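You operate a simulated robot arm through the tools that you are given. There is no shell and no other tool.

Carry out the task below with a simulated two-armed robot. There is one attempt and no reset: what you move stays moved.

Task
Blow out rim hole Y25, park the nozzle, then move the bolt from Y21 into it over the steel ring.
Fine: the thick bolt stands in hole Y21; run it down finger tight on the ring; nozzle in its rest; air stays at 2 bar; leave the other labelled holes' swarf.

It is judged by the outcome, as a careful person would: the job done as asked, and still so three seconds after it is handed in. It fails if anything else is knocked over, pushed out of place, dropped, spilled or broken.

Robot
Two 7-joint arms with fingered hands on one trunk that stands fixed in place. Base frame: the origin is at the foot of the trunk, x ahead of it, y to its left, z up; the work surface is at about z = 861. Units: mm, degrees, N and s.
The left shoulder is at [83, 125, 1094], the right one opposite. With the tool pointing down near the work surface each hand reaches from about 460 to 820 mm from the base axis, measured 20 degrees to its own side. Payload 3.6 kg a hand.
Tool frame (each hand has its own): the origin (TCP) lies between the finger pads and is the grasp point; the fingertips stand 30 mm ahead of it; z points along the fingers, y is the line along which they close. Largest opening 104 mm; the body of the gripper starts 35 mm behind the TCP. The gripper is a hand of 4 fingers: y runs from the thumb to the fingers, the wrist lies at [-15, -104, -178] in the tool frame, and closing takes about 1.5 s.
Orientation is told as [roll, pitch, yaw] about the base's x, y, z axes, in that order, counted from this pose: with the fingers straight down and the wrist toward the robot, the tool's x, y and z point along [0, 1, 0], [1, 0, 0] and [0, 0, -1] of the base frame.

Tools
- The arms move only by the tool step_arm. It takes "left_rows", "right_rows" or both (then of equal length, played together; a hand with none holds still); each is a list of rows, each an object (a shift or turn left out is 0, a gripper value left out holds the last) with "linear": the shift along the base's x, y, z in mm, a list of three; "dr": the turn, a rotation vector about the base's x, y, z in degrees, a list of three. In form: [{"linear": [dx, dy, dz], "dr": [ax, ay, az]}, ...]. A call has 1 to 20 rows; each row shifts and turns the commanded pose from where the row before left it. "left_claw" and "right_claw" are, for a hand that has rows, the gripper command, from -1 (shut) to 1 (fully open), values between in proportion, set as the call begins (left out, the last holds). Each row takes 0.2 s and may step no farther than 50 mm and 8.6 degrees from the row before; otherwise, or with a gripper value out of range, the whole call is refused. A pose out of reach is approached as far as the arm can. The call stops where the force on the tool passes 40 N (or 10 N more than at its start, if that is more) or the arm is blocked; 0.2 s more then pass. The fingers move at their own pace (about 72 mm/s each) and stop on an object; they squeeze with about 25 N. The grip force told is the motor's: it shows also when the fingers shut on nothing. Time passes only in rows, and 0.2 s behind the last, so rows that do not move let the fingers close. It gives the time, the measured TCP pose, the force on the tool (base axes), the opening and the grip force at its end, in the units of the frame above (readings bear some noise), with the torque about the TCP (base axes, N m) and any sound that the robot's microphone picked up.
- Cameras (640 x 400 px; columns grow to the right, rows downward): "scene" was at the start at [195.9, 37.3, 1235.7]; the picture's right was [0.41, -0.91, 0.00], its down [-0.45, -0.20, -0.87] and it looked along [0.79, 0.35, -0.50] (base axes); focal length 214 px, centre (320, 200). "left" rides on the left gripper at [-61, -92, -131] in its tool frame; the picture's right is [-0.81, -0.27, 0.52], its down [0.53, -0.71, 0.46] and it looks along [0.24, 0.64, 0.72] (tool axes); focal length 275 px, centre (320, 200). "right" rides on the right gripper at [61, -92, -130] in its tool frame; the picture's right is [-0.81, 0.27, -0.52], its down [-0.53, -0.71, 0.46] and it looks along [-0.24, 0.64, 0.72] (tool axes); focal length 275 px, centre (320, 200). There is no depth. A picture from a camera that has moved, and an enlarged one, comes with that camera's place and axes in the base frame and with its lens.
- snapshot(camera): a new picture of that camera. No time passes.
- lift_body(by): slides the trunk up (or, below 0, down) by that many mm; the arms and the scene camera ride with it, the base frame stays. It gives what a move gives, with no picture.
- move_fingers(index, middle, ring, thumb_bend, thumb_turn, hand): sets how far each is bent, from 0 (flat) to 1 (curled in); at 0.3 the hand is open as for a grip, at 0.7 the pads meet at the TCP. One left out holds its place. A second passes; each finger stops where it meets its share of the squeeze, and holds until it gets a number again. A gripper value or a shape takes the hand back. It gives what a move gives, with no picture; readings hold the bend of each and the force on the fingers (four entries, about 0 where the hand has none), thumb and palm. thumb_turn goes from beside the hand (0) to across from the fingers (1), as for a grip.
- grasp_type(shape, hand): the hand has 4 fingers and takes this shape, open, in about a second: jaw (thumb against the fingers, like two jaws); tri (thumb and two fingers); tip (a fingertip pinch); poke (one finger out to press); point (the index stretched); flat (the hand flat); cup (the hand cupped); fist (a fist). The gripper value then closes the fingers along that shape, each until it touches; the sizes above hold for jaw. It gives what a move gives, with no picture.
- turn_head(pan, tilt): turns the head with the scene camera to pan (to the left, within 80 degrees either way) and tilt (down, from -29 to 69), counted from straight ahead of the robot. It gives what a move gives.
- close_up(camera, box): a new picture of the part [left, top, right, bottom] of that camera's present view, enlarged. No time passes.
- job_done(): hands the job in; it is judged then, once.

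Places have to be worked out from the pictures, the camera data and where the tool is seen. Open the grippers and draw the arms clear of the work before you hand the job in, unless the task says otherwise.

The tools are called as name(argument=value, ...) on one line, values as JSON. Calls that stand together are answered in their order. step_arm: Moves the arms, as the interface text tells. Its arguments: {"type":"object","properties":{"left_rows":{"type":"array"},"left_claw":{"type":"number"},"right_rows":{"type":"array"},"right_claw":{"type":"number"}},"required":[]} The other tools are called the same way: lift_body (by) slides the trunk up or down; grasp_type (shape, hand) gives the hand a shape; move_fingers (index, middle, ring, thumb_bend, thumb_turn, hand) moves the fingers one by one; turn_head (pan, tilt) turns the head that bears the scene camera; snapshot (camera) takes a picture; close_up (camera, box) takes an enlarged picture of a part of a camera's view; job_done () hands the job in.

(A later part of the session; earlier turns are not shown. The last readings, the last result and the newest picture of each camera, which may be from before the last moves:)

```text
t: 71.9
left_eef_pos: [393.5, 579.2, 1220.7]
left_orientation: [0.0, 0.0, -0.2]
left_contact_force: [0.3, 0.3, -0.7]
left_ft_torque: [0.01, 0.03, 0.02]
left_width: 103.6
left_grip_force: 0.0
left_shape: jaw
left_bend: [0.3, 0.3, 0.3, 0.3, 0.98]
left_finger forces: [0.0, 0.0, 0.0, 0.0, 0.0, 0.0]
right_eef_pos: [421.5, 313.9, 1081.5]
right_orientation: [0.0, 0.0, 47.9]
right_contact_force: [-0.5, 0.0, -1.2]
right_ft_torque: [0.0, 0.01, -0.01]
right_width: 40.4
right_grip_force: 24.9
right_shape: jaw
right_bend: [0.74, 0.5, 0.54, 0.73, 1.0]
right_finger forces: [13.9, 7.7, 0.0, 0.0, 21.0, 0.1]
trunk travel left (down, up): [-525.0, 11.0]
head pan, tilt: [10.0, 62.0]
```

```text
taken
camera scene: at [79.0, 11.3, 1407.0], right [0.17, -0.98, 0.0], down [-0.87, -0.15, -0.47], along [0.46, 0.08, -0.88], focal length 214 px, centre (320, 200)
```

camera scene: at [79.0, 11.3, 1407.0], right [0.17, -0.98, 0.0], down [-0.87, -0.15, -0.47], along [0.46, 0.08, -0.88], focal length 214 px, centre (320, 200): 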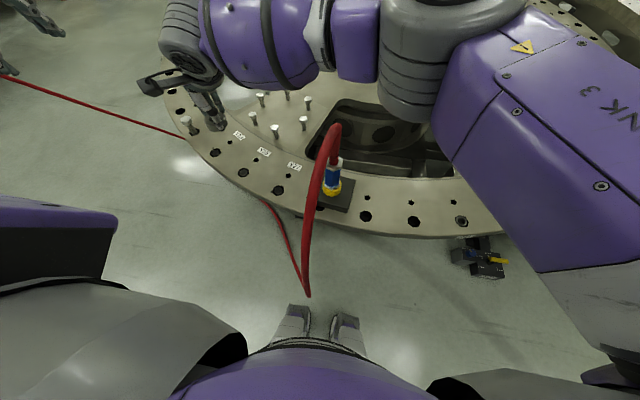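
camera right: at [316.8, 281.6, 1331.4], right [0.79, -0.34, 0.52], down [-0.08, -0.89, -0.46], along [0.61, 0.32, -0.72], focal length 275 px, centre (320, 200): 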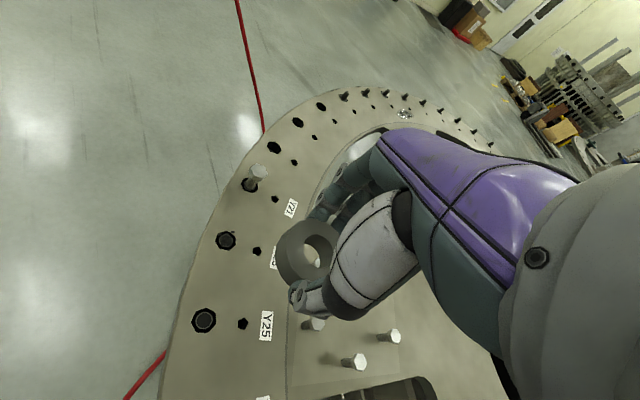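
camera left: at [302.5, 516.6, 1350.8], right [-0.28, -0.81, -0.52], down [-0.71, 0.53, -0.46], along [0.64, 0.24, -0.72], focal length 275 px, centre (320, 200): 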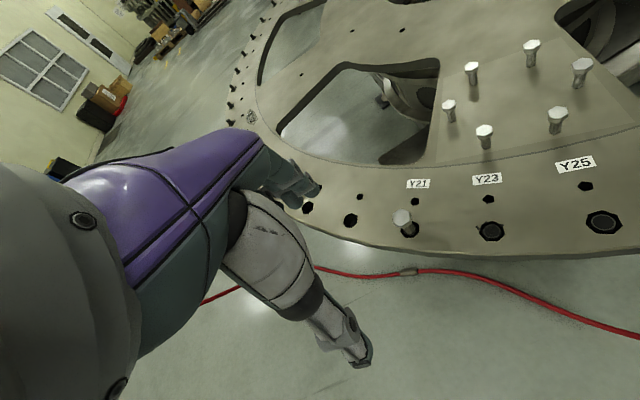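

The elbow is now out front and the forearm passes high (~z 1230) over the nozzle. I go down another 60 mm in small steps and re-check the clearance.

step_arm(right_rows=[{"linear": [0, 0, -20]}, {"linear": [0, 0, -20]}, {"linear": [0, 0, -20]}, {}])

snapshot(camera="scene")

snapshot(camera="left")

```text
t: 72.9
left_eef_pos: [395.4, 579.0, 1219.6]
left_orientation: [0.0, 0.0, -0.1]
left_contact_force: [-0.3, 0.0, 0.5]
left_ft_torque: [0.01, -0.01, -0.03]
left_width: 103.6
left_grip_force: 0.0
left_shape: jaw
left_bend: [0.3, 0.3, 0.3, 0.3, 0.98]
left_finger forces: [0.0, 0.1, 0.0, 0.1, 0.1, 0.1]
right_eef_pos: [419.5, 313.7, 1022.0]
right_orientation: [0.1, 0.1, 47.9]
right_contact_force: [-0.5, -0.6, -2.4]
right_ft_torque: [-0.02, -0.02, 0.0]
right_width: 40.0
right_grip_force: 24.8
right_shape: jaw
right_bend: [0.74, 0.5, 0.54, 0.73, 1.0]
right_finger forces: [13.9, 7.8, 0.1, 0.0, 21.0, 0.0]
trunk travel left (down, up): [-525.0, 11.0]
head pan, tilt: [10.0, 62.0]
```

```text
taken
camera scene: at [79.1, 11.4, 1406.9], right [0.17, -0.98, 0.0], down [-0.87, -0.15, -0.47], along [0.46, 0.08, -0.88], focal length 214 px, centre (320, 200)
```

scene: 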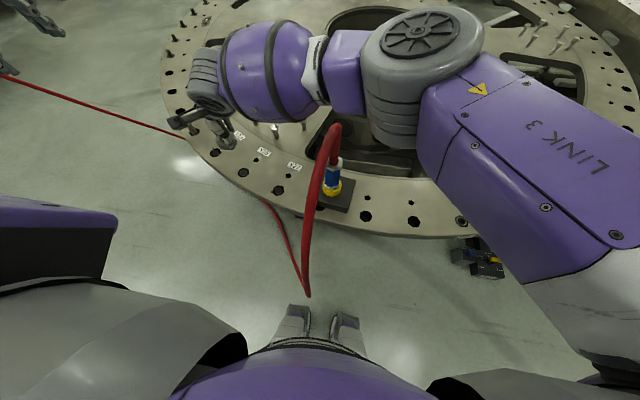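

```text
taken
camera left: at [302.2, 517.0, 1350.8], right [-0.28, -0.81, -0.52], down [-0.71, 0.53, -0.46], along [0.65, 0.24, -0.72], focal length 275 px, centre (320, 200)
```

left: 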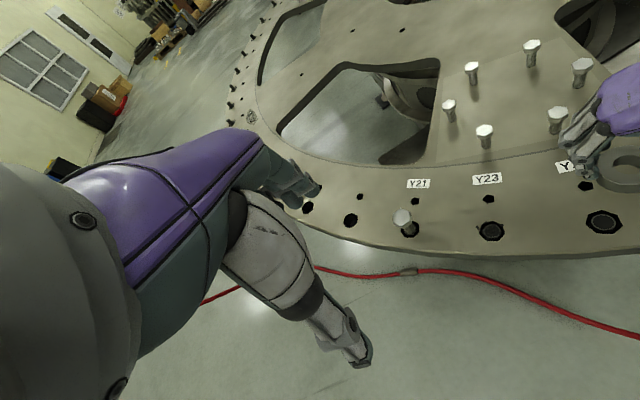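

The forearm still clears hose (≈50 mm) and its plan position (x≈317) is well away from the nozzle itself (x≈393). I look at ring and hole through the right camera to align before going lower.

snapshot(camera="right")

close_up(camera="right", box=[200, 200, 360, 400])

close_up(camera="left", box=[480, 100, 640, 260])

close_up(camera="scene", box=[190, 100, 310, 210])

```text
taken
camera right: at [313.3, 285.3, 1151.5], right [0.79, -0.34, 0.52], down [-0.08, -0.89, -0.46], along [0.61, 0.32, -0.72], focal length 275 px, centre (320, 200)
```

right: 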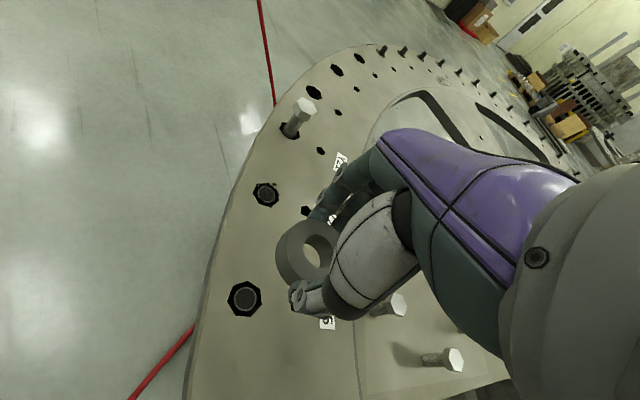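

```text
2.00 times, centred on (280, 300) of right
camera zoom: at [313.3, 285.3, 1151.5], right [0.79, -0.34, 0.52], down [-0.08, -0.89, -0.46], along [0.61, 0.32, -0.72], focal length 551 px, centre (400, 0)
```

zoom: 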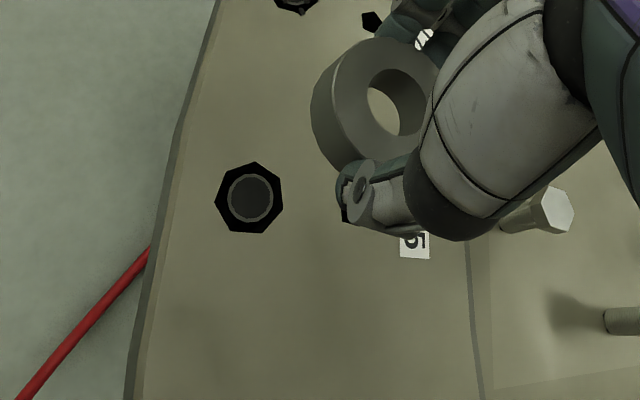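

```text
2.50 times, centred on (560, 180) of left
camera zoom: at [302.2, 517.0, 1350.8], right [-0.28, -0.81, -0.52], down [-0.71, 0.53, -0.46], along [0.65, 0.24, -0.72], focal length 688 px, centre (-280, 250)
```

zoom: 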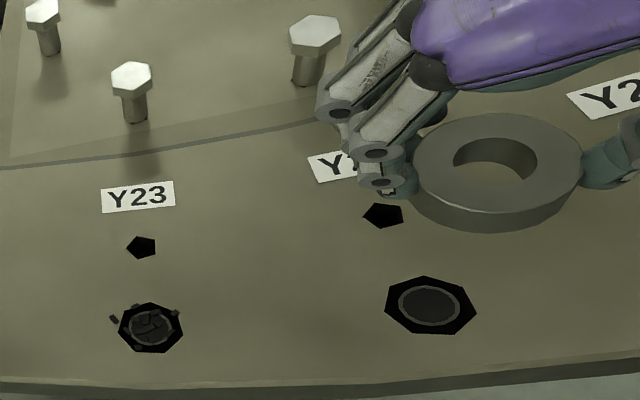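

```text
3.64 times, centred on (250, 155) of scene
camera zoom: at [79.1, 11.4, 1406.9], right [0.17, -0.98, 0.0], down [-0.87, -0.15, -0.47], along [0.46, 0.08, -0.88], focal length 780 px, centre (574, 364)
```

zoom: 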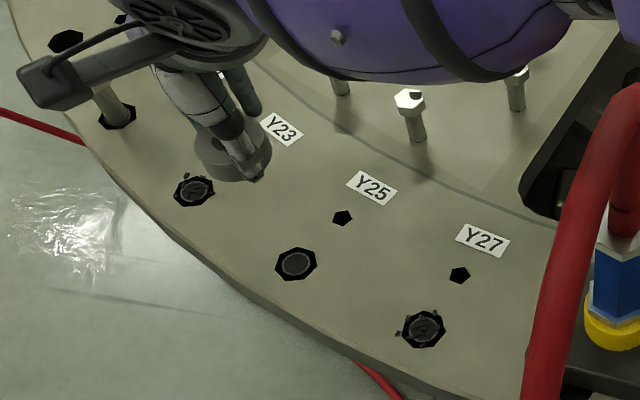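

Both cameras put the ring about 4 mm in x and 2 mm in y beyond the hole centre (hole ≈ [418, 311.5]). I correct that and descend to about z 960 first, watching the hose.

step_arm(right_rows=[{"linear": [-4, -1.7, -15]}, {"linear": [0, 0, -15]}, {"linear": [0, 0, -15]}, {"linear": [0, 0, -15]}, {}])

snapshot(camera="scene")

```text
t: 74.1
left_eef_pos: [394.4, 579.5, 1220.0]
left_orientation: [0.1, -0.1, -0.1]
left_contact_force: [-0.7, -0.1, -0.3]
left_ft_torque: [0.05, 0.02, -0.01]
left_width: 103.7
left_grip_force: 0.1
left_shape: jaw
left_bend: [0.3, 0.3, 0.3, 0.3, 0.98]
left_finger forces: [0.1, 0.0, 0.0, 0.0, 0.0, 0.0]
right_eef_pos: [414.8, 311.7, 959.3]
right_orientation: [0.0, 0.0, 47.9]
right_contact_force: [-0.3, 0.5, -1.9]
right_ft_torque: [0.02, -0.05, -0.04]
right_width: 40.1
right_grip_force: 24.7
right_shape: jaw
right_bend: [0.74, 0.5, 0.54, 0.73, 1.0]
right_finger forces: [13.9, 7.8, 0.0, 0.1, 21.0, 0.0]
trunk travel left (down, up): [-525.0, 11.0]
head pan, tilt: [10.0, 62.0]
```

```text
taken
camera scene: at [79.2, 11.5, 1406.9], right [0.17, -0.98, 0.0], down [-0.87, -0.15, -0.47], along [0.46, 0.08, -0.88], focal length 214 px, centre (320, 200)
```

scene: 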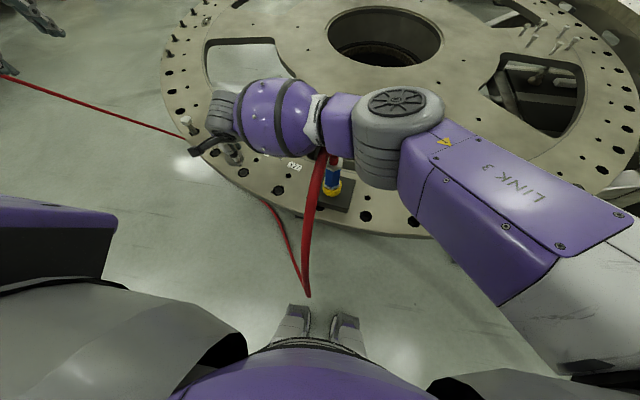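

The forearm is about to come level with the top of the hose loop. I take a baseline close-up of hose and nozzle before going further.

close_up(camera="scene", box=[270, 110, 410, 220])

step_arm(right_rows=[{"linear": [0, 0, -7]}, {"linear": [0, 0, -7]}, {"linear": [0, 0, -6]}, {}])

close_up(camera="scene", box=[270, 110, 410, 220])

```text
3.64 times, centred on (340, 165) of scene
camera zoom: at [79.2, 11.5, 1406.9], right [0.17, -0.98, 0.0], down [-0.87, -0.15, -0.47], along [0.46, 0.08, -0.88], focal length 780 px, centre (247, 327)
```

zoom: 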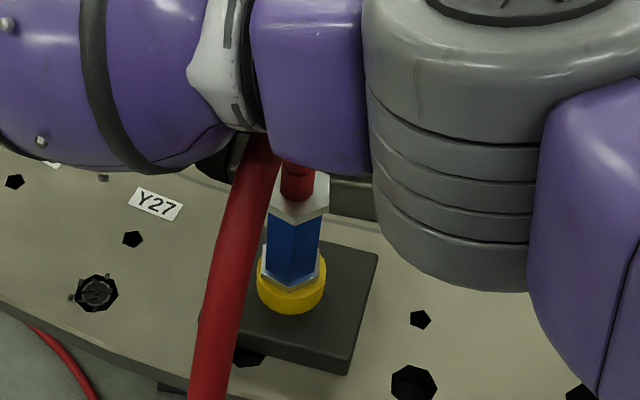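

```text
t: 75.1
left_eef_pos: [394.6, 579.0, 1219.2]
left_orientation: [0.1, 0.0, -0.1]
left_contact_force: [0.4, 0.2, -0.1]
left_ft_torque: [-0.01, 0.02, 0.02]
left_width: 103.6
left_grip_force: 0.0
left_shape: jaw
left_bend: [0.3, 0.3, 0.3, 0.3, 0.98]
left_finger forces: [0.1, 0.0, 0.1, 0.0, 0.1, 0.0]
right_eef_pos: [417.7, 312.1, 939.3]
right_orientation: [0.0, 0.1, 47.9]
right_contact_force: [-0.2, -0.1, -2.9]
right_ft_torque: [0.01, 0.0, -0.03]
right_width: 40.1
right_grip_force: 24.9
right_shape: jaw
right_bend: [0.74, 0.5, 0.54, 0.73, 1.0]
right_finger forces: [13.8, 7.8, 0.1, 0.0, 21.0, 0.1]
trunk travel left (down, up): [-525.0, 11.0]
head pan, tilt: [10.0, 62.0]
```

```text
3.64 times, centred on (340, 165) of scene
camera zoom: at [79.3, 11.5, 1406.9], right [0.17, -0.98, 0.0], down [-0.87, -0.15, -0.47], along [0.46, 0.08, -0.88], focal length 780 px, centre (247, 327)
```

zoom: 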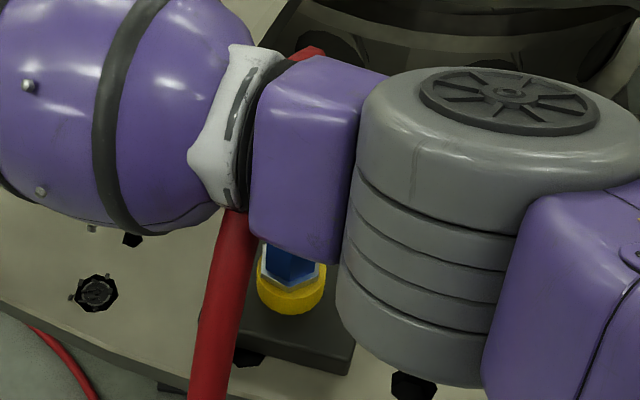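

The hose shape is unchanged and the nozzle sits undisturbed below the forearm. I continue down 20 mm and check again.

step_arm(right_rows=[{"linear": [0, 0, -7]}, {"linear": [0, 0, -7]}, {"linear": [0, 0, -6]}, {}])

snapshot(camera="scene")

close_up(camera="scene", box=[270, 110, 410, 220])

close_up(camera="left", box=[480, 140, 640, 300])

close_up(camera="right", box=[200, 150, 400, 350])

```text
t: 76.1
left_eef_pos: [394.0, 579.0, 1219.6]
left_orientation: [0.0, 0.0, 0.0]
left_contact_force: [-0.1, -0.8, 0.1]
left_ft_torque: [-0.04, 0.02, -0.01]
left_width: 103.7
left_grip_force: 0.0
left_shape: jaw
left_bend: [0.3, 0.3, 0.3, 0.3, 0.98]
left_finger forces: [0.1, 0.0, 0.1, 0.0, 0.1, 0.1]
right_eef_pos: [417.8, 308.0, 924.3]
right_orientation: [0.1, 0.0, 47.8]
right_contact_force: [0.4, 0.2, -2.2]
right_ft_torque: [0.02, 0.0, 0.01]
right_width: 39.9
right_grip_force: 25.2
right_shape: jaw
right_bend: [0.74, 0.5, 0.54, 0.73, 1.0]
right_finger forces: [13.9, 7.8, 0.0, 0.0, 21.0, 0.1]
right hand out of reach, approached as far as the arm can: row 1, 3
trunk travel left (down, up): [-525.0, 11.0]
head pan, tilt: [10.0, 62.0]
```

```text
taken
camera scene: at [79.2, 11.6, 1406.9], right [0.17, -0.98, 0.0], down [-0.87, -0.15, -0.47], along [0.46, 0.08, -0.88], focal length 214 px, centre (320, 200)
```

scene: 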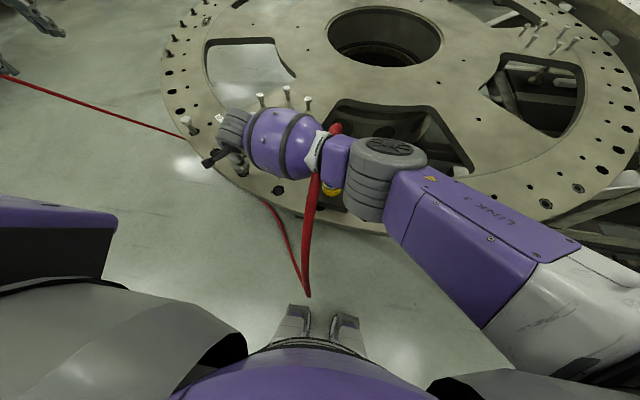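

```text
3.64 times, centred on (340, 165) of scene
camera zoom: at [79.2, 11.6, 1406.9], right [0.17, -0.98, 0.0], down [-0.87, -0.15, -0.47], along [0.46, 0.08, -0.88], focal length 780 px, centre (247, 327)
```

zoom: 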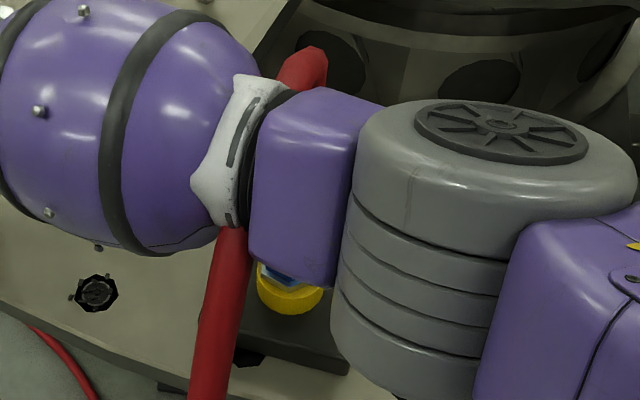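

```text
2.50 times, centred on (560, 220) of left
camera zoom: at [302.3, 517.2, 1350.7], right [-0.28, -0.81, -0.52], down [-0.71, 0.53, -0.46], along [0.64, 0.24, -0.72], focal length 688 px, centre (-280, 150)
```

zoom: 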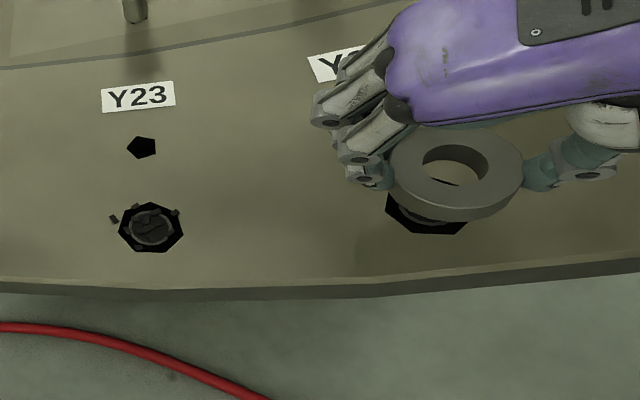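

```text
2.00 times, centred on (300, 250) of right
camera zoom: at [310.6, 279.4, 1054.3], right [0.79, -0.34, 0.52], down [-0.08, -0.89, -0.46], along [0.61, 0.32, -0.72], focal length 551 px, centre (360, 100)
```

zoom: 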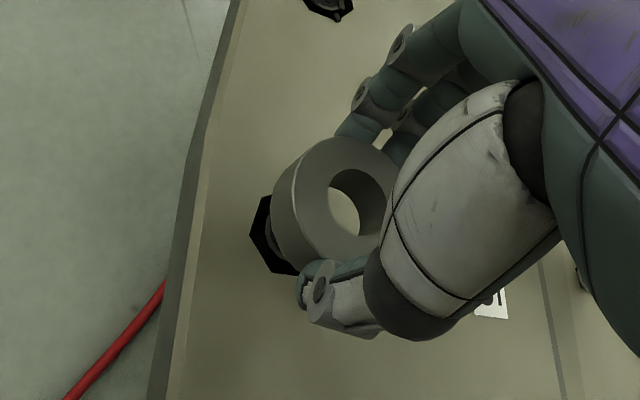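

At this trunk height the right arm is at its reach limit near the plate. I go back up a little, then lower the trunk (the arm rides along) to gain reach; the estimate is that the ring needs about +3 mm in y.

step_arm(right_rows=[{"linear": [0, 0, 10]}, {"linear": [0, 2, 15]}, {"linear": [0.5, 1.5, 15]}, {}])

lift_body(by=-50)

snapshot(camera="scene")

close_up(camera="left", box=[440, 140, 640, 300])

```text
t: 77.1
left_eef_pos: [394.4, 578.9, 1218.5]
left_orientation: [0.0, 0.0, -0.1]
left_contact_force: [-0.1, -0.5, -0.3]
left_ft_torque: [-0.02, -0.01, 0.01]
left_width: 103.6
left_grip_force: 0.1
left_shape: jaw
left_bend: [0.3, 0.3, 0.3, 0.3, 0.98]
left_finger forces: [0.0, 0.1, 0.0, 0.1, 0.0, 0.0]
right_eef_pos: [417.5, 308.6, 964.7]
right_orientation: [0.0, 0.1, 47.9]
right_contact_force: [-0.1, 0.5, -2.4]
right_ft_torque: [0.02, -0.02, 0.0]
right_width: 39.9
right_grip_force: 25.1
right_shape: jaw
right_bend: [0.74, 0.5, 0.54, 0.73, 1.0]
right_finger forces: [14.0, 7.8, 0.1, 0.1, 21.0, 0.1]
trunk travel left (down, up): [-525.0, 11.0]
head pan, tilt: [10.0, 62.0]
```

```text
t: 78.0
left_eef_pos: [395.3, 579.2, 1169.0]
left_orientation: [0.0, -0.1, 0.0]
left_contact_force: [-0.1, -0.9, 0.2]
left_ft_torque: [0.0, 0.01, 0.03]
left_width: 103.6
left_grip_force: 0.0
left_shape: jaw
left_bend: [0.3, 0.3, 0.3, 0.3, 0.98]
left_finger forces: [0.1, 0.1, 0.0, 0.0, 0.0, 0.0]
right_eef_pos: [419.0, 309.2, 914.6]
right_orientation: [0.0, 0.0, 47.9]
right_contact_force: [0.8, -0.6, -2.3]
right_ft_torque: [-0.04, 0.02, -0.02]
right_width: 39.9
right_grip_force: 25.1
right_shape: jaw
right_bend: [0.74, 0.5, 0.54, 0.73, 1.0]
right_finger forces: [14.0, 7.8, 0.1, 0.0, 20.9, 0.0]
trunk travel left (down, up): [-475.0, 61.0]
head pan, tilt: [10.0, 62.0]
```

```text
taken
camera scene: at [125.1, 11.4, 1351.4], right [0.17, -0.98, 0.0], down [-0.87, -0.15, -0.47], along [0.46, 0.08, -0.88], focal length 214 px, centre (320, 200)
```

scene: 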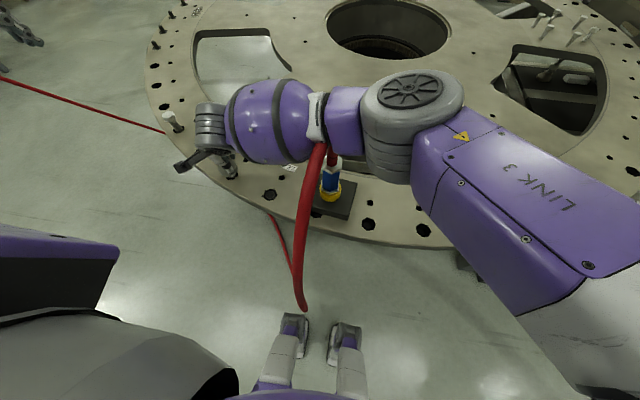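

```text
2.50 times, centred on (540, 220) of left
camera zoom: at [303.1, 517.3, 1301.0], right [-0.27, -0.81, -0.52], down [-0.71, 0.53, -0.46], along [0.65, 0.24, -0.72], focal length 688 px, centre (-230, 150)
```

zoom: 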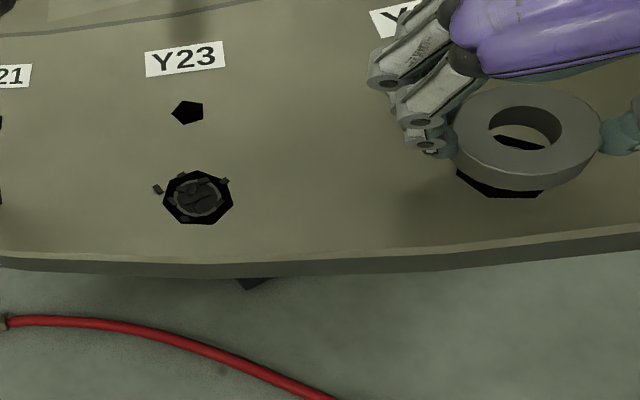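

The reach is better now and the ring hangs about 19 mm above the hole. I zoom in from left and right cameras to fine-align.

close_up(camera="left", box=[560, 170, 640, 240])

close_up(camera="right", box=[240, 180, 360, 300])

close_up(camera="scene", box=[170, 110, 310, 220])

```text
5.71 times, centred on (600, 205) of left
camera zoom: at [303.1, 517.3, 1301.0], right [-0.27, -0.81, -0.52], down [-0.71, 0.53, -0.46], along [0.65, 0.24, -0.72], focal length 1573 px, centre (-1280, 171)
```

zoom: 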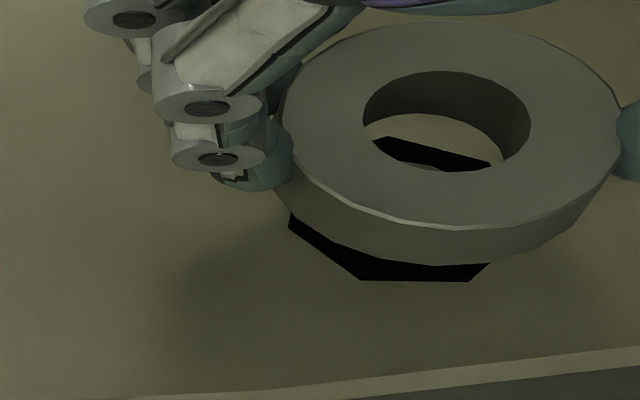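

```text
3.33 times, centred on (300, 240) of right
camera zoom: at [311.3, 281.9, 1045.7], right [0.79, -0.34, 0.52], down [-0.08, -0.89, -0.46], along [0.61, 0.31, -0.72], focal length 918 px, centre (387, 67)
```

zoom: 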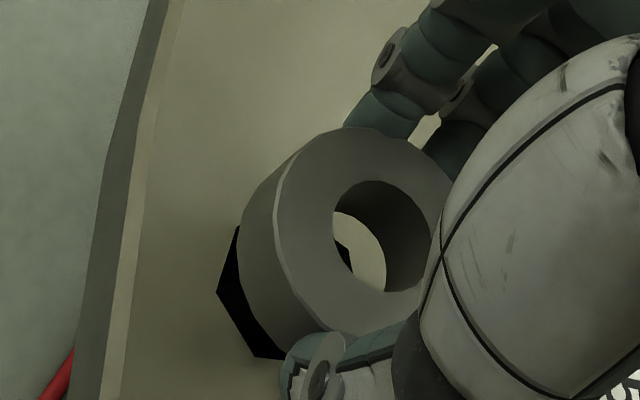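

```text
3.64 times, centred on (240, 165) of scene
camera zoom: at [125.1, 11.4, 1351.4], right [0.17, -0.98, 0.0], down [-0.87, -0.15, -0.47], along [0.46, 0.08, -0.88], focal length 780 px, centre (611, 327)
```

zoom: 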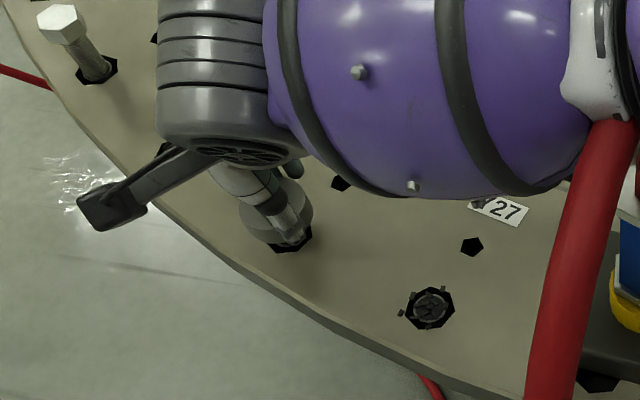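

Both views suggest the ring should go about 0.7 mm back in x and 1.7 mm further in y. I apply that and lower 12 mm.

step_arm(right_rows=[{"linear": [-0.7, 1.7, -3]}, {"linear": [0, 0, -5]}, {"linear": [0, 0, -4]}, {}])

close_up(camera="left", box=[560, 180, 640, 250])

close_up(camera="right", box=[240, 180, 360, 300])

```text
t: 79.0
left_eef_pos: [396.1, 579.0, 1168.7]
left_orientation: [0.1, 0.1, -0.1]
left_contact_force: [0.1, 0.9, 0.2]
left_ft_torque: [-0.01, 0.03, 0.0]
left_width: 103.9
left_grip_force: 0.2
left_shape: jaw
left_bend: [0.3, 0.3, 0.3, 0.3, 0.98]
left_finger forces: [0.0, 0.0, 0.1, 0.0, 0.0, 0.1]
right_eef_pos: [417.2, 310.9, 902.8]
right_orientation: [0.0, 0.0, 47.9]
right_contact_force: [-0.3, 0.9, -3.4]
right_ft_torque: [0.04, -0.01, 0.0]
right_width: 40.1
right_grip_force: 24.5
right_shape: jaw
right_bend: [0.74, 0.5, 0.54, 0.73, 1.0]
right_finger forces: [14.0, 7.8, 0.0, 0.0, 20.8, 0.0]
trunk travel left (down, up): [-475.0, 61.0]
head pan, tilt: [10.0, 62.0]
```

```text
5.71 times, centred on (600, 215) of left
camera zoom: at [303.4, 517.3, 1300.4], right [-0.28, -0.81, -0.52], down [-0.71, 0.53, -0.46], along [0.64, 0.24, -0.72], focal length 1573 px, centre (-1280, 114)
```

zoom: 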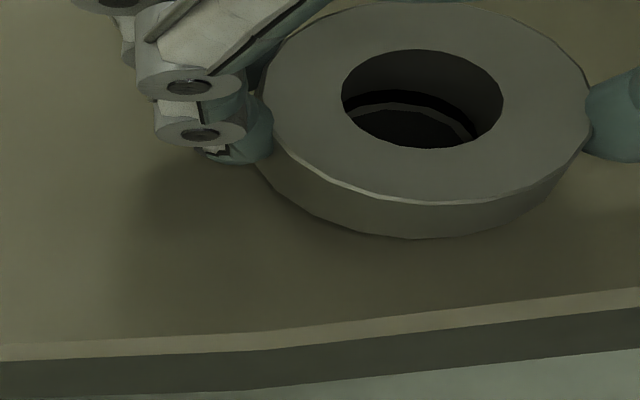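

```text
3.33 times, centred on (300, 240) of right
camera zoom: at [310.6, 283.6, 1033.5], right [0.79, -0.34, 0.52], down [-0.08, -0.89, -0.46], along [0.61, 0.32, -0.72], focal length 918 px, centre (387, 67)
```

zoom: 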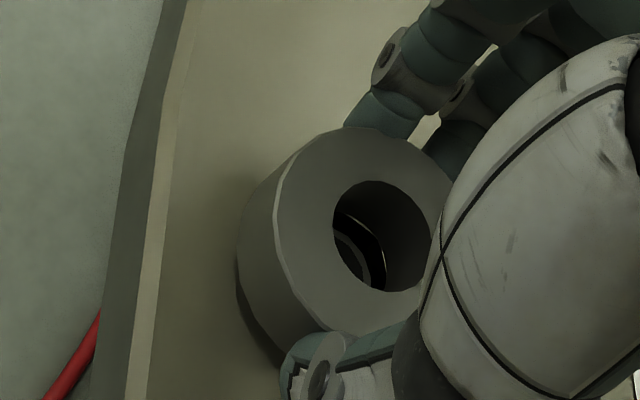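

Ring and hole now line up within about 1 mm in both views. I lower the last ~7 mm gently until it touches the plate.

step_arm(right_rows=[{"linear": [0, 0, -3]}, {"linear": [0, 0, -2.5]}, {"linear": [0, 0, -1.5]}, {}])

close_up(camera="left", box=[560, 180, 640, 250])

```text
t: 80.0
left_eef_pos: [395.7, 580.0, 1169.8]
left_orientation: [0.0, 0.0, -0.1]
left_contact_force: [0.7, -0.4, -1.1]
left_ft_torque: [0.03, -0.02, 0.03]
left_width: 103.7
left_grip_force: 0.1
left_shape: jaw
left_bend: [0.3, 0.3, 0.3, 0.3, 0.98]
left_finger forces: [0.0, 0.1, 0.0, 0.0, 0.0, 0.0]
right_eef_pos: [416.8, 311.5, 894.8]
right_orientation: [0.0, -0.1, 47.9]
right_contact_force: [-1.1, -0.2, 0.3]
right_ft_torque: [0.01, -0.01, 0.0]
right_width: 39.9
right_grip_force: 24.9
right_shape: jaw
right_bend: [0.74, 0.5, 0.54, 0.73, 1.0]
right_finger forces: [13.8, 7.9, 0.0, 0.0, 21.2, 0.0]
trunk travel left (down, up): [-475.0, 61.0]
head pan, tilt: [10.0, 62.0]
```

```text
5.71 times, centred on (600, 215) of left
camera zoom: at [303.3, 517.3, 1300.5], right [-0.28, -0.81, -0.52], down [-0.71, 0.53, -0.46], along [0.64, 0.24, -0.72], focal length 1573 px, centre (-1280, 114)
```

zoom: 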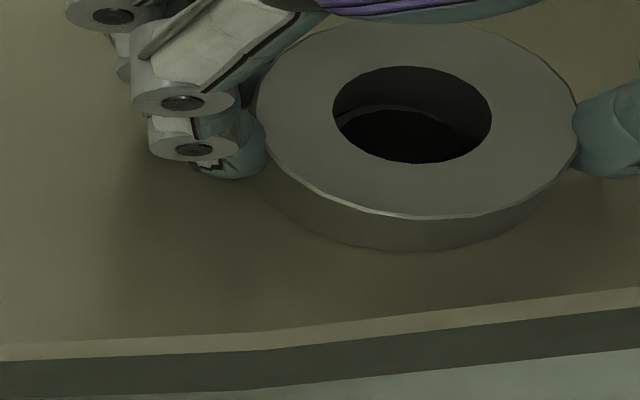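

The ring is resting on the plate (weight gone from the hand). I open the hand slowly so the ring isn't dragged.

step_arm(right_rows=[{}, {}, {}], right_claw=-0.1)

step_arm(right_rows=[{}, {}, {}, {}], right_claw=0.5)

close_up(camera="left", box=[560, 180, 640, 250])

close_up(camera="right", box=[240, 180, 360, 300])

```text
t: 80.8
left_eef_pos: [395.9, 579.0, 1169.6]
left_orientation: [-0.1, 0.0, -0.1]
left_contact_force: [-0.7, 0.1, 0.0]
left_ft_torque: [-0.01, -0.01, 0.04]
left_width: 103.9
left_grip_force: 0.0
left_shape: jaw
left_bend: [0.3, 0.3, 0.3, 0.3, 0.98]
left_finger forces: [0.1, 0.0, 0.0, 0.1, 0.0, 0.0]
right_eef_pos: [417.3, 312.5, 895.9]
right_orientation: [0.0, 0.1, 48.0]
right_contact_force: [0.3, 1.3, -0.2]
right_ft_torque: [0.01, 0.0, -0.01]
right_width: 46.8
right_grip_force: 0.0
right_shape: jaw
right_bend: [0.74, 0.47, 0.44, 0.71, 1.0]
right_finger forces: [0.2, 0.1, 0.0, 0.1, 0.0, 0.0]
trunk travel left (down, up): [-475.0, 61.0]
head pan, tilt: [10.0, 62.0]
```

```text
t: 81.8
left_eef_pos: [395.6, 579.7, 1168.9]
left_orientation: [0.0, 0.0, -0.1]
left_contact_force: [-0.5, -0.9, 0.4]
left_ft_torque: [-0.03, -0.04, 0.01]
left_width: 103.7
left_grip_force: 0.0
left_shape: jaw
left_bend: [0.3, 0.3, 0.3, 0.3, 0.98]
left_finger forces: [0.1, 0.0, 0.1, 0.0, 0.1, 0.0]
right_eef_pos: [416.8, 311.0, 895.1]
right_orientation: [0.0, 0.0, 47.8]
right_contact_force: [0.2, 0.0, 0.3]
right_ft_torque: [-0.02, -0.03, 0.03]
right_width: 77.6
right_grip_force: 0.1
right_shape: jaw
right_bend: [0.27, 0.36, 0.33, 0.54, 0.99]
right_finger forces: [0.0, 0.0, 0.0, 0.0, 0.1, 0.0]
trunk travel left (down, up): [-475.0, 61.0]
head pan, tilt: [10.0, 62.0]
```

```text
5.71 times, centred on (600, 215) of left
camera zoom: at [303.3, 517.3, 1300.5], right [-0.28, -0.81, -0.52], down [-0.71, 0.53, -0.46], along [0.64, 0.24, -0.72], focal length 1573 px, centre (-1280, 114)
```

zoom: 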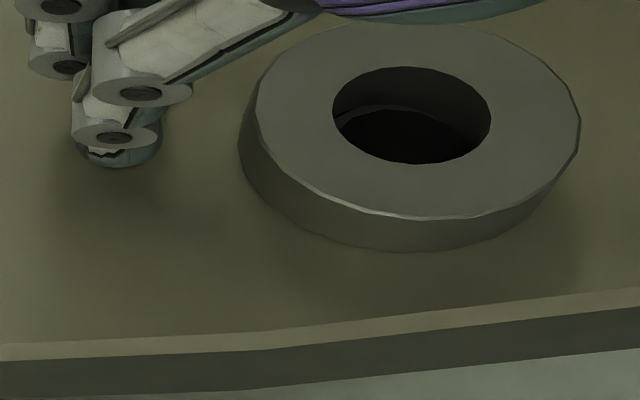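

```text
3.33 times, centred on (300, 240) of right
camera zoom: at [310.6, 283.7, 1026.3], right [0.79, -0.34, 0.52], down [-0.08, -0.89, -0.46], along [0.61, 0.32, -0.72], focal length 918 px, centre (387, 67)
```

zoom: 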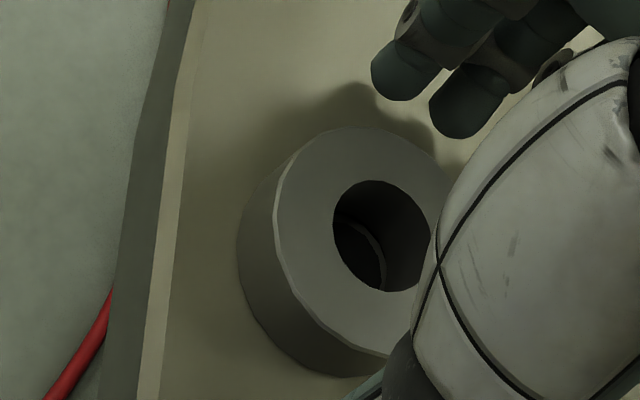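

Ring released flat over Y25. I lift the right hand straight up and bring it back over to the right side.

step_arm(right_rows=[{"linear": [0, 0, 10]}, {"linear": [0, 0, 20]}, {"linear": [0, 0, 30]}, {"linear": [0, 0, 40]}, {"linear": [0, 0, 45]}, {"linear": [0, 0, 45]}, {"linear": [0, -5, 45]}, {"linear": [0, -10, 45]}, {}])

snapshot(camera="scene")

close_up(camera="scene", box=[170, 100, 310, 220])

```text
t: 83.8
left_eef_pos: [395.5, 580.4, 1169.1]
left_orientation: [0.0, 0.0, -0.2]
left_contact_force: [0.4, -1.5, -0.2]
left_ft_torque: [-0.01, 0.01, -0.02]
left_width: 103.8
left_grip_force: 0.0
left_shape: jaw
left_bend: [0.3, 0.3, 0.3, 0.3, 0.98]
left_finger forces: [0.1, 0.1, 0.0, 0.0, 0.0, 0.0]
right_eef_pos: [416.5, 294.7, 1177.2]
right_orientation: [0.0, -0.1, 48.1]
right_contact_force: [1.0, 0.0, 0.4]
right_ft_torque: [0.02, -0.01, 0.01]
right_width: 77.9
right_grip_force: 0.2
right_shape: jaw
right_bend: [0.27, 0.36, 0.33, 0.54, 0.99]
right_finger forces: [0.0, 0.0, 0.0, 0.1, 0.0, 0.1]
trunk travel left (down, up): [-475.0, 61.0]
head pan, tilt: [10.0, 62.0]
```

```text
taken
camera scene: at [125.3, 11.8, 1351.4], right [0.17, -0.98, 0.0], down [-0.87, -0.15, -0.47], along [0.46, 0.08, -0.88], focal length 214 px, centre (320, 200)
```

scene: 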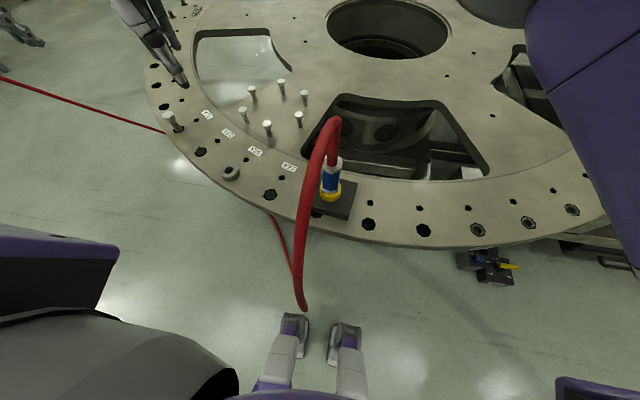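

```text
3.33 times, centred on (240, 160) of scene
camera zoom: at [125.3, 11.8, 1351.4], right [0.17, -0.98, 0.0], down [-0.87, -0.15, -0.47], along [0.46, 0.08, -0.88], focal length 715 px, centre (587, 333)
```

zoom: 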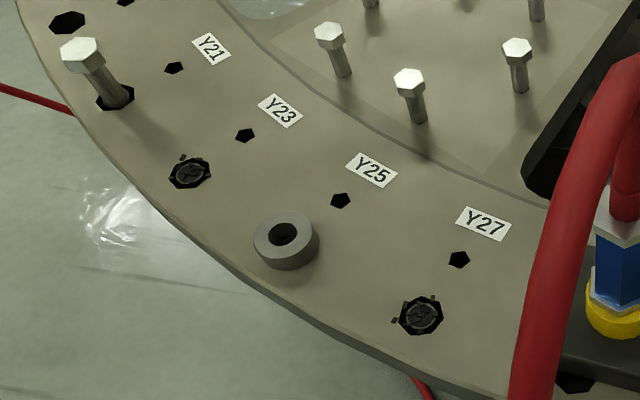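

The ring sits concentric on Y25. I move the right arm back to the right side, turning its yaw back.

step_arm(right_rows=[{"linear": [0, -30, 0], "dr": [0, 0, -6]}, {"linear": [0, -40, 0], "dr": [0, 0, -6]}, {"linear": [0, -45, 0], "dr": [0, 0, -6]}, {"linear": [0, -45, 0], "dr": [0, 0, -6]}, {"linear": [0, -45, 0], "dr": [0, 0, -6]}, {"linear": [0, -45, 0], "dr": [0, 0, -6]}, {"linear": [0, -45, 0], "dr": [0, 0, -6]}, {"linear": [0, -45, 0], "dr": [0, 0, -6]}, {"linear": [0, -45, 0]}, {"linear": [0, -45, 0]}, {"linear": [0, -45, 0]}, {}])

snapshot(camera="scene")

snapshot(camera="left")

```text
t: 86.4
left_eef_pos: [395.6, 580.3, 1169.4]
left_orientation: [0.0, 0.1, 0.0]
left_contact_force: [-0.4, 0.4, -0.3]
left_ft_torque: [-0.03, 0.01, -0.03]
left_width: 103.6
left_grip_force: 0.0
left_shape: jaw
left_bend: [0.3, 0.3, 0.3, 0.3, 0.98]
left_finger forces: [0.0, 0.0, 0.1, 0.0, 0.0, 0.1]
right_eef_pos: [416.9, -178.9, 1174.1]
right_orientation: [-0.1, 0.2, 0.0]
right_contact_force: [1.0, 0.1, -0.5]
right_ft_torque: [0.0, 0.02, -0.06]
right_width: 77.6
right_grip_force: 0.1
right_shape: jaw
right_bend: [0.27, 0.36, 0.33, 0.54, 0.99]
right_finger forces: [0.1, 0.0, 0.0, 0.1, 0.1, 0.1]
trunk travel left (down, up): [-475.0, 61.0]
head pan, tilt: [10.0, 62.0]
```

```text
taken
camera scene: at [125.4, 12.3, 1351.4], right [0.17, -0.98, 0.0], down [-0.87, -0.15, -0.47], along [0.46, 0.08, -0.88], focal length 214 px, centre (320, 200)
```

scene: 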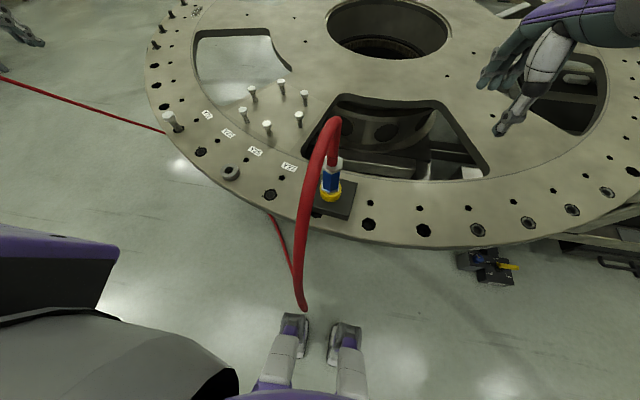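

```text
taken
camera left: at [303.8, 518.1, 1300.0], right [-0.28, -0.81, -0.52], down [-0.71, 0.53, -0.46], along [0.64, 0.24, -0.72], focal length 275 px, centre (320, 200)
```

left: 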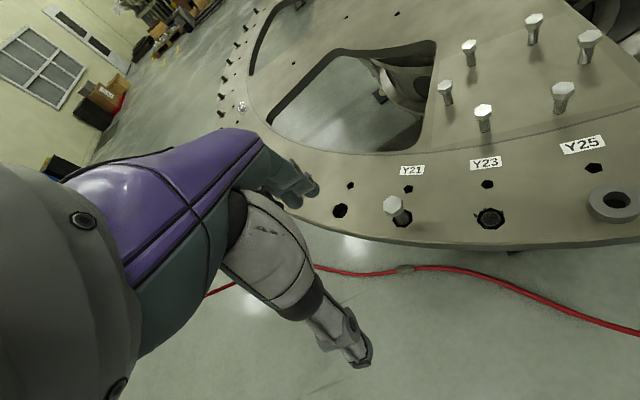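

Right arm is clear. Now I study the bolt in Y21 closely from both cameras.

close_up(camera="left", box=[350, 160, 450, 250])

turn_head(pan=45, tilt=45)

snapshot(camera="scene")

close_up(camera="scene", box=[270, 120, 470, 280])

```text
4.44 times, centred on (400, 205) of left
camera zoom: at [303.8, 518.1, 1300.0], right [-0.28, -0.81, -0.52], down [-0.71, 0.53, -0.46], along [0.64, 0.24, -0.72], focal length 1224 px, centre (-36, 178)
```

zoom: 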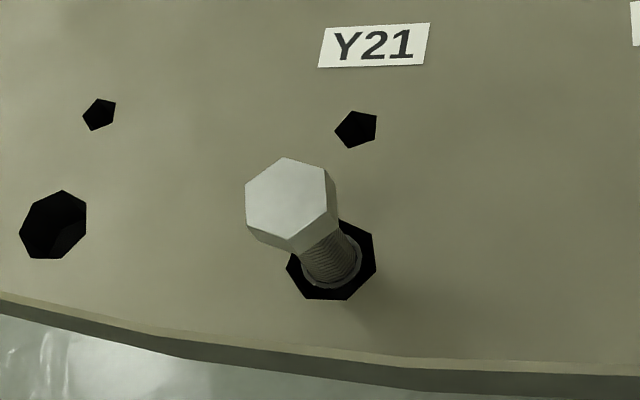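

```text
t: 87.4
left_eef_pos: [395.1, 579.7, 1168.9]
left_orientation: [0.0, 0.0, 0.0]
left_contact_force: [-0.2, -1.0, -0.2]
left_ft_torque: [0.0, 0.0, -0.01]
left_width: 103.8
left_grip_force: 0.0
left_shape: jaw
left_bend: [0.3, 0.3, 0.3, 0.3, 0.98]
left_finger forces: [0.1, 0.0, 0.1, 0.1, 0.0, 0.0]
right_eef_pos: [416.7, -178.3, 1174.5]
right_orientation: [0.0, 0.0, 0.0]
right_contact_force: [-0.6, -0.9, -0.9]
right_ft_torque: [0.02, 0.0, 0.0]
right_width: 77.6
right_grip_force: 0.1
right_shape: jaw
right_bend: [0.27, 0.36, 0.33, 0.54, 0.99]
right_finger forces: [0.0, 0.0, 0.1, 0.0, 0.1, 0.0]
trunk travel left (down, up): [-475.0, 61.0]
head pan, tilt: [45.0, 45.0]
```

```text
taken
camera scene: at [119.3, 57.7, 1373.2], right [0.71, -0.71, 0.0], down [-0.5, -0.5, -0.71], along [0.5, 0.5, -0.71], focal length 214 px, centre (320, 200)
```

scene: 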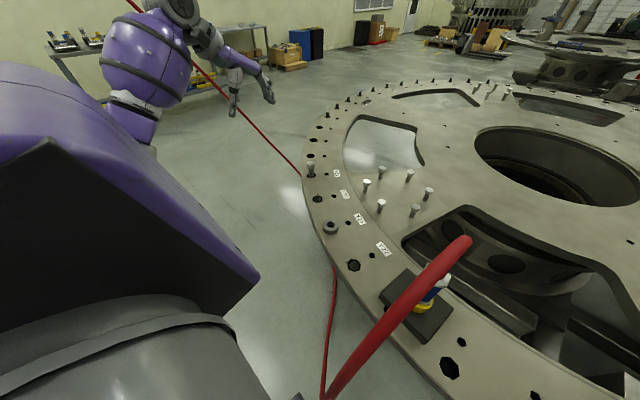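

```text
2.50 times, centred on (370, 200) of scene
camera zoom: at [119.3, 57.7, 1373.2], right [0.71, -0.71, 0.0], down [-0.5, -0.5, -0.71], along [0.5, 0.5, -0.71], focal length 536 px, centre (195, 200)
```

zoom: 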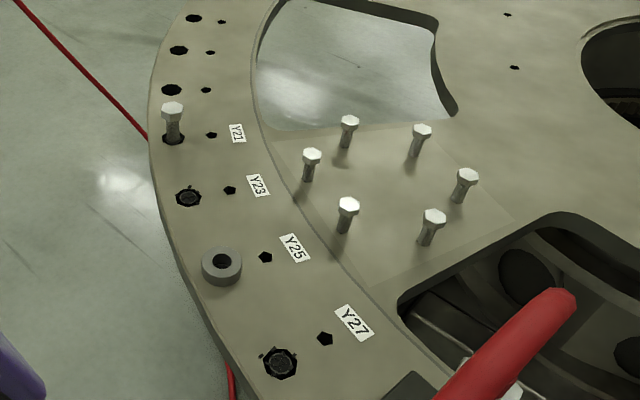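

The bolt stands upright in Y21 at about [551.5, 535], head top z≈919, hex ≈30 mm. To have good reach there I lower the trunk 100 mm (both hands are high and clear).

lift_body(by=-100)

step_arm(left_rows=[{"linear": [30, -10, 10], "dr": [0, 0, 6]}, {"linear": [30, -10, 10], "dr": [0, 0, 6]}, {"linear": [30, -8, 5], "dr": [0, 0, 6]}, {"linear": [30, -8, 0], "dr": [0, 0, 6]}, {"linear": [20, -5, 0], "dr": [0, 0, 6]}, {"linear": [15, -4, 0], "dr": [0, 0, 5]}, {}], left_claw=0.5)

snapshot(camera="scene")

snapshot(camera="left")

```text
t: 88.8
left_eef_pos: [396.6, 579.0, 1070.3]
left_orientation: [0.0, 0.1, -0.1]
left_contact_force: [-0.5, 0.1, -0.3]
left_ft_torque: [-0.02, 0.01, -0.03]
left_width: 103.7
left_grip_force: 0.0
left_shape: jaw
left_bend: [0.3, 0.3, 0.3, 0.3, 0.98]
left_finger forces: [0.0, 0.0, 0.0, 0.0, 0.0, 0.0]
right_eef_pos: [417.5, -177.5, 1076.2]
right_orientation: [0.0, 0.0, 0.0]
right_contact_force: [0.2, 1.0, 0.9]
right_ft_torque: [0.03, -0.01, 0.01]
right_width: 77.7
right_grip_force: 0.1
right_shape: jaw
right_bend: [0.27, 0.36, 0.33, 0.54, 0.99]
right_finger forces: [0.0, 0.1, 0.0, 0.0, 0.1, 0.0]
trunk travel left (down, up): [-375.0, 161.0]
head pan, tilt: [45.0, 45.0]
```

```text
t: 90.4
left_eef_pos: [550.8, 533.4, 1094.0]
left_orientation: [0.0, 0.0, 35.0]
left_contact_force: [0.0, 0.5, 0.6]
left_ft_torque: [-0.02, -0.02, 0.02]
left_width: 78.1
left_grip_force: 0.1
left_shape: jaw
left_bend: [0.27, 0.35, 0.33, 0.54, 0.99]
left_finger forces: [0.1, 0.0, 0.0, 0.0, 0.0, 0.0]
right_eef_pos: [415.6, -179.1, 1076.6]
right_orientation: [0.0, -0.1, 0.1]
right_contact_force: [0.5, 0.4, 0.2]
right_ft_torque: [-0.03, -0.01, -0.01]
right_width: 77.9
right_grip_force: 0.0
right_shape: jaw
right_bend: [0.27, 0.36, 0.33, 0.54, 0.99]
right_finger forces: [0.0, 0.0, 0.1, 0.1, 0.1, 0.1]
trunk travel left (down, up): [-375.0, 161.0]
head pan, tilt: [45.0, 45.0]
```

```text
taken
camera scene: at [159.5, 57.8, 1261.9], right [0.71, -0.71, 0.0], down [-0.5, -0.5, -0.71], along [0.5, 0.5, -0.71], focal length 214 px, centre (320, 200)
```

scene: 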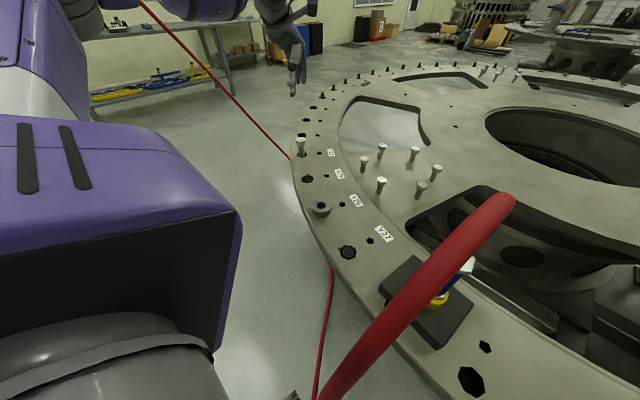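

```text
taken
camera left: at [510.1, 429.7, 1225.8], right [0.24, -0.82, -0.52], down [-0.89, 0.03, -0.46], along [0.39, 0.57, -0.72], focal length 275 px, centre (320, 200)
```

left: 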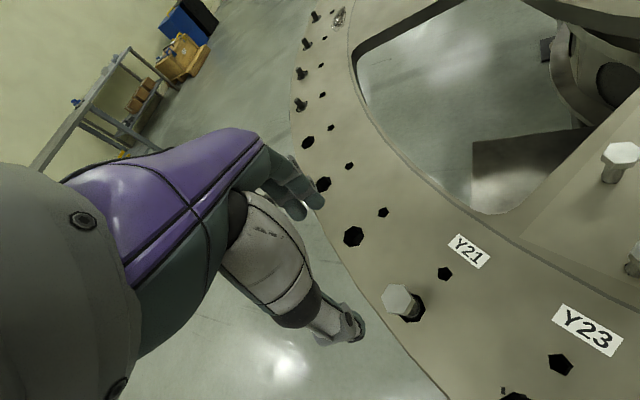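

The hand is above the bolt. I correct by about 1 mm and descend to just above the head, then verify alignment.

step_arm(left_rows=[{"linear": [1, 1, -30]}, {"linear": [0, 0, -35]}, {"linear": [0, 0, -30]}, {"linear": [0, 0, -20]}, {"linear": [0, 0, -14]}, {}])

close_up(camera="left", box=[260, 150, 440, 350])

close_up(camera="scene", box=[250, 80, 370, 180])

```text
t: 91.8
left_eef_pos: [552.4, 535.5, 963.7]
left_orientation: [0.0, 0.0, 34.8]
left_contact_force: [0.0, -0.6, -0.6]
left_ft_torque: [0.01, 0.02, 0.01]
left_width: 78.0
left_grip_force: 0.1
left_shape: jaw
left_bend: [0.27, 0.35, 0.33, 0.54, 0.99]
left_finger forces: [0.0, 0.0, 0.0, 0.0, 0.0, 0.0]
right_eef_pos: [417.1, -178.7, 1075.3]
right_orientation: [0.0, 0.0, -0.1]
right_contact_force: [0.1, -0.7, 0.0]
right_ft_torque: [0.02, -0.03, -0.01]
right_width: 77.5
right_grip_force: 0.0
right_shape: jaw
right_bend: [0.27, 0.36, 0.33, 0.54, 0.99]
right_finger forces: [0.0, 0.0, 0.0, 0.1, 0.0, 0.0]
trunk travel left (down, up): [-375.0, 161.0]
head pan, tilt: [45.0, 45.0]
```

```text
2.00 times, centred on (350, 250) of left
camera zoom: at [511.1, 431.3, 1095.4], right [0.24, -0.82, -0.52], down [-0.89, 0.03, -0.46], along [0.39, 0.57, -0.72], focal length 551 px, centre (260, 100)
```

zoom: 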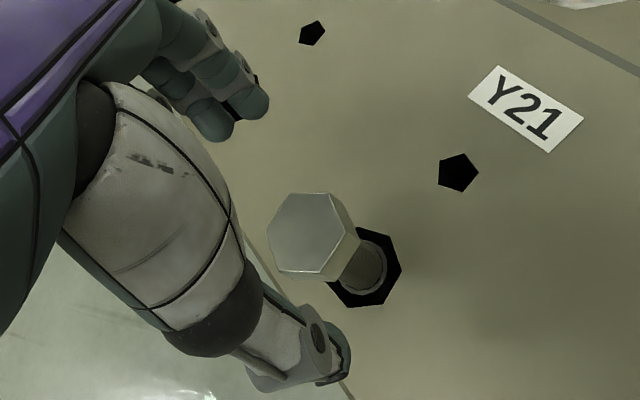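

```text
4.00 times, centred on (310, 130) of scene
camera zoom: at [159.8, 57.7, 1261.9], right [0.71, -0.71, 0.0], down [-0.5, -0.5, -0.71], along [0.5, 0.5, -0.71], focal length 858 px, centre (360, 480)
```

zoom: 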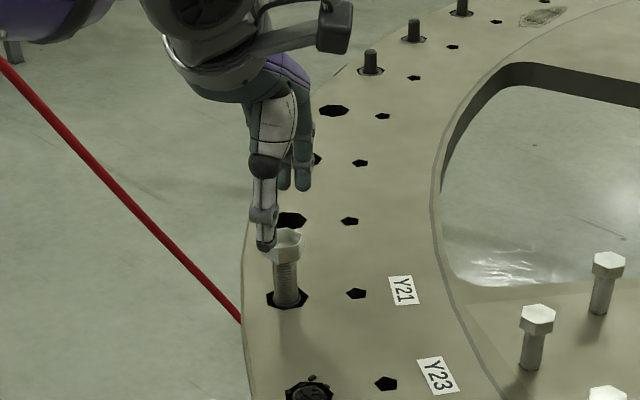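

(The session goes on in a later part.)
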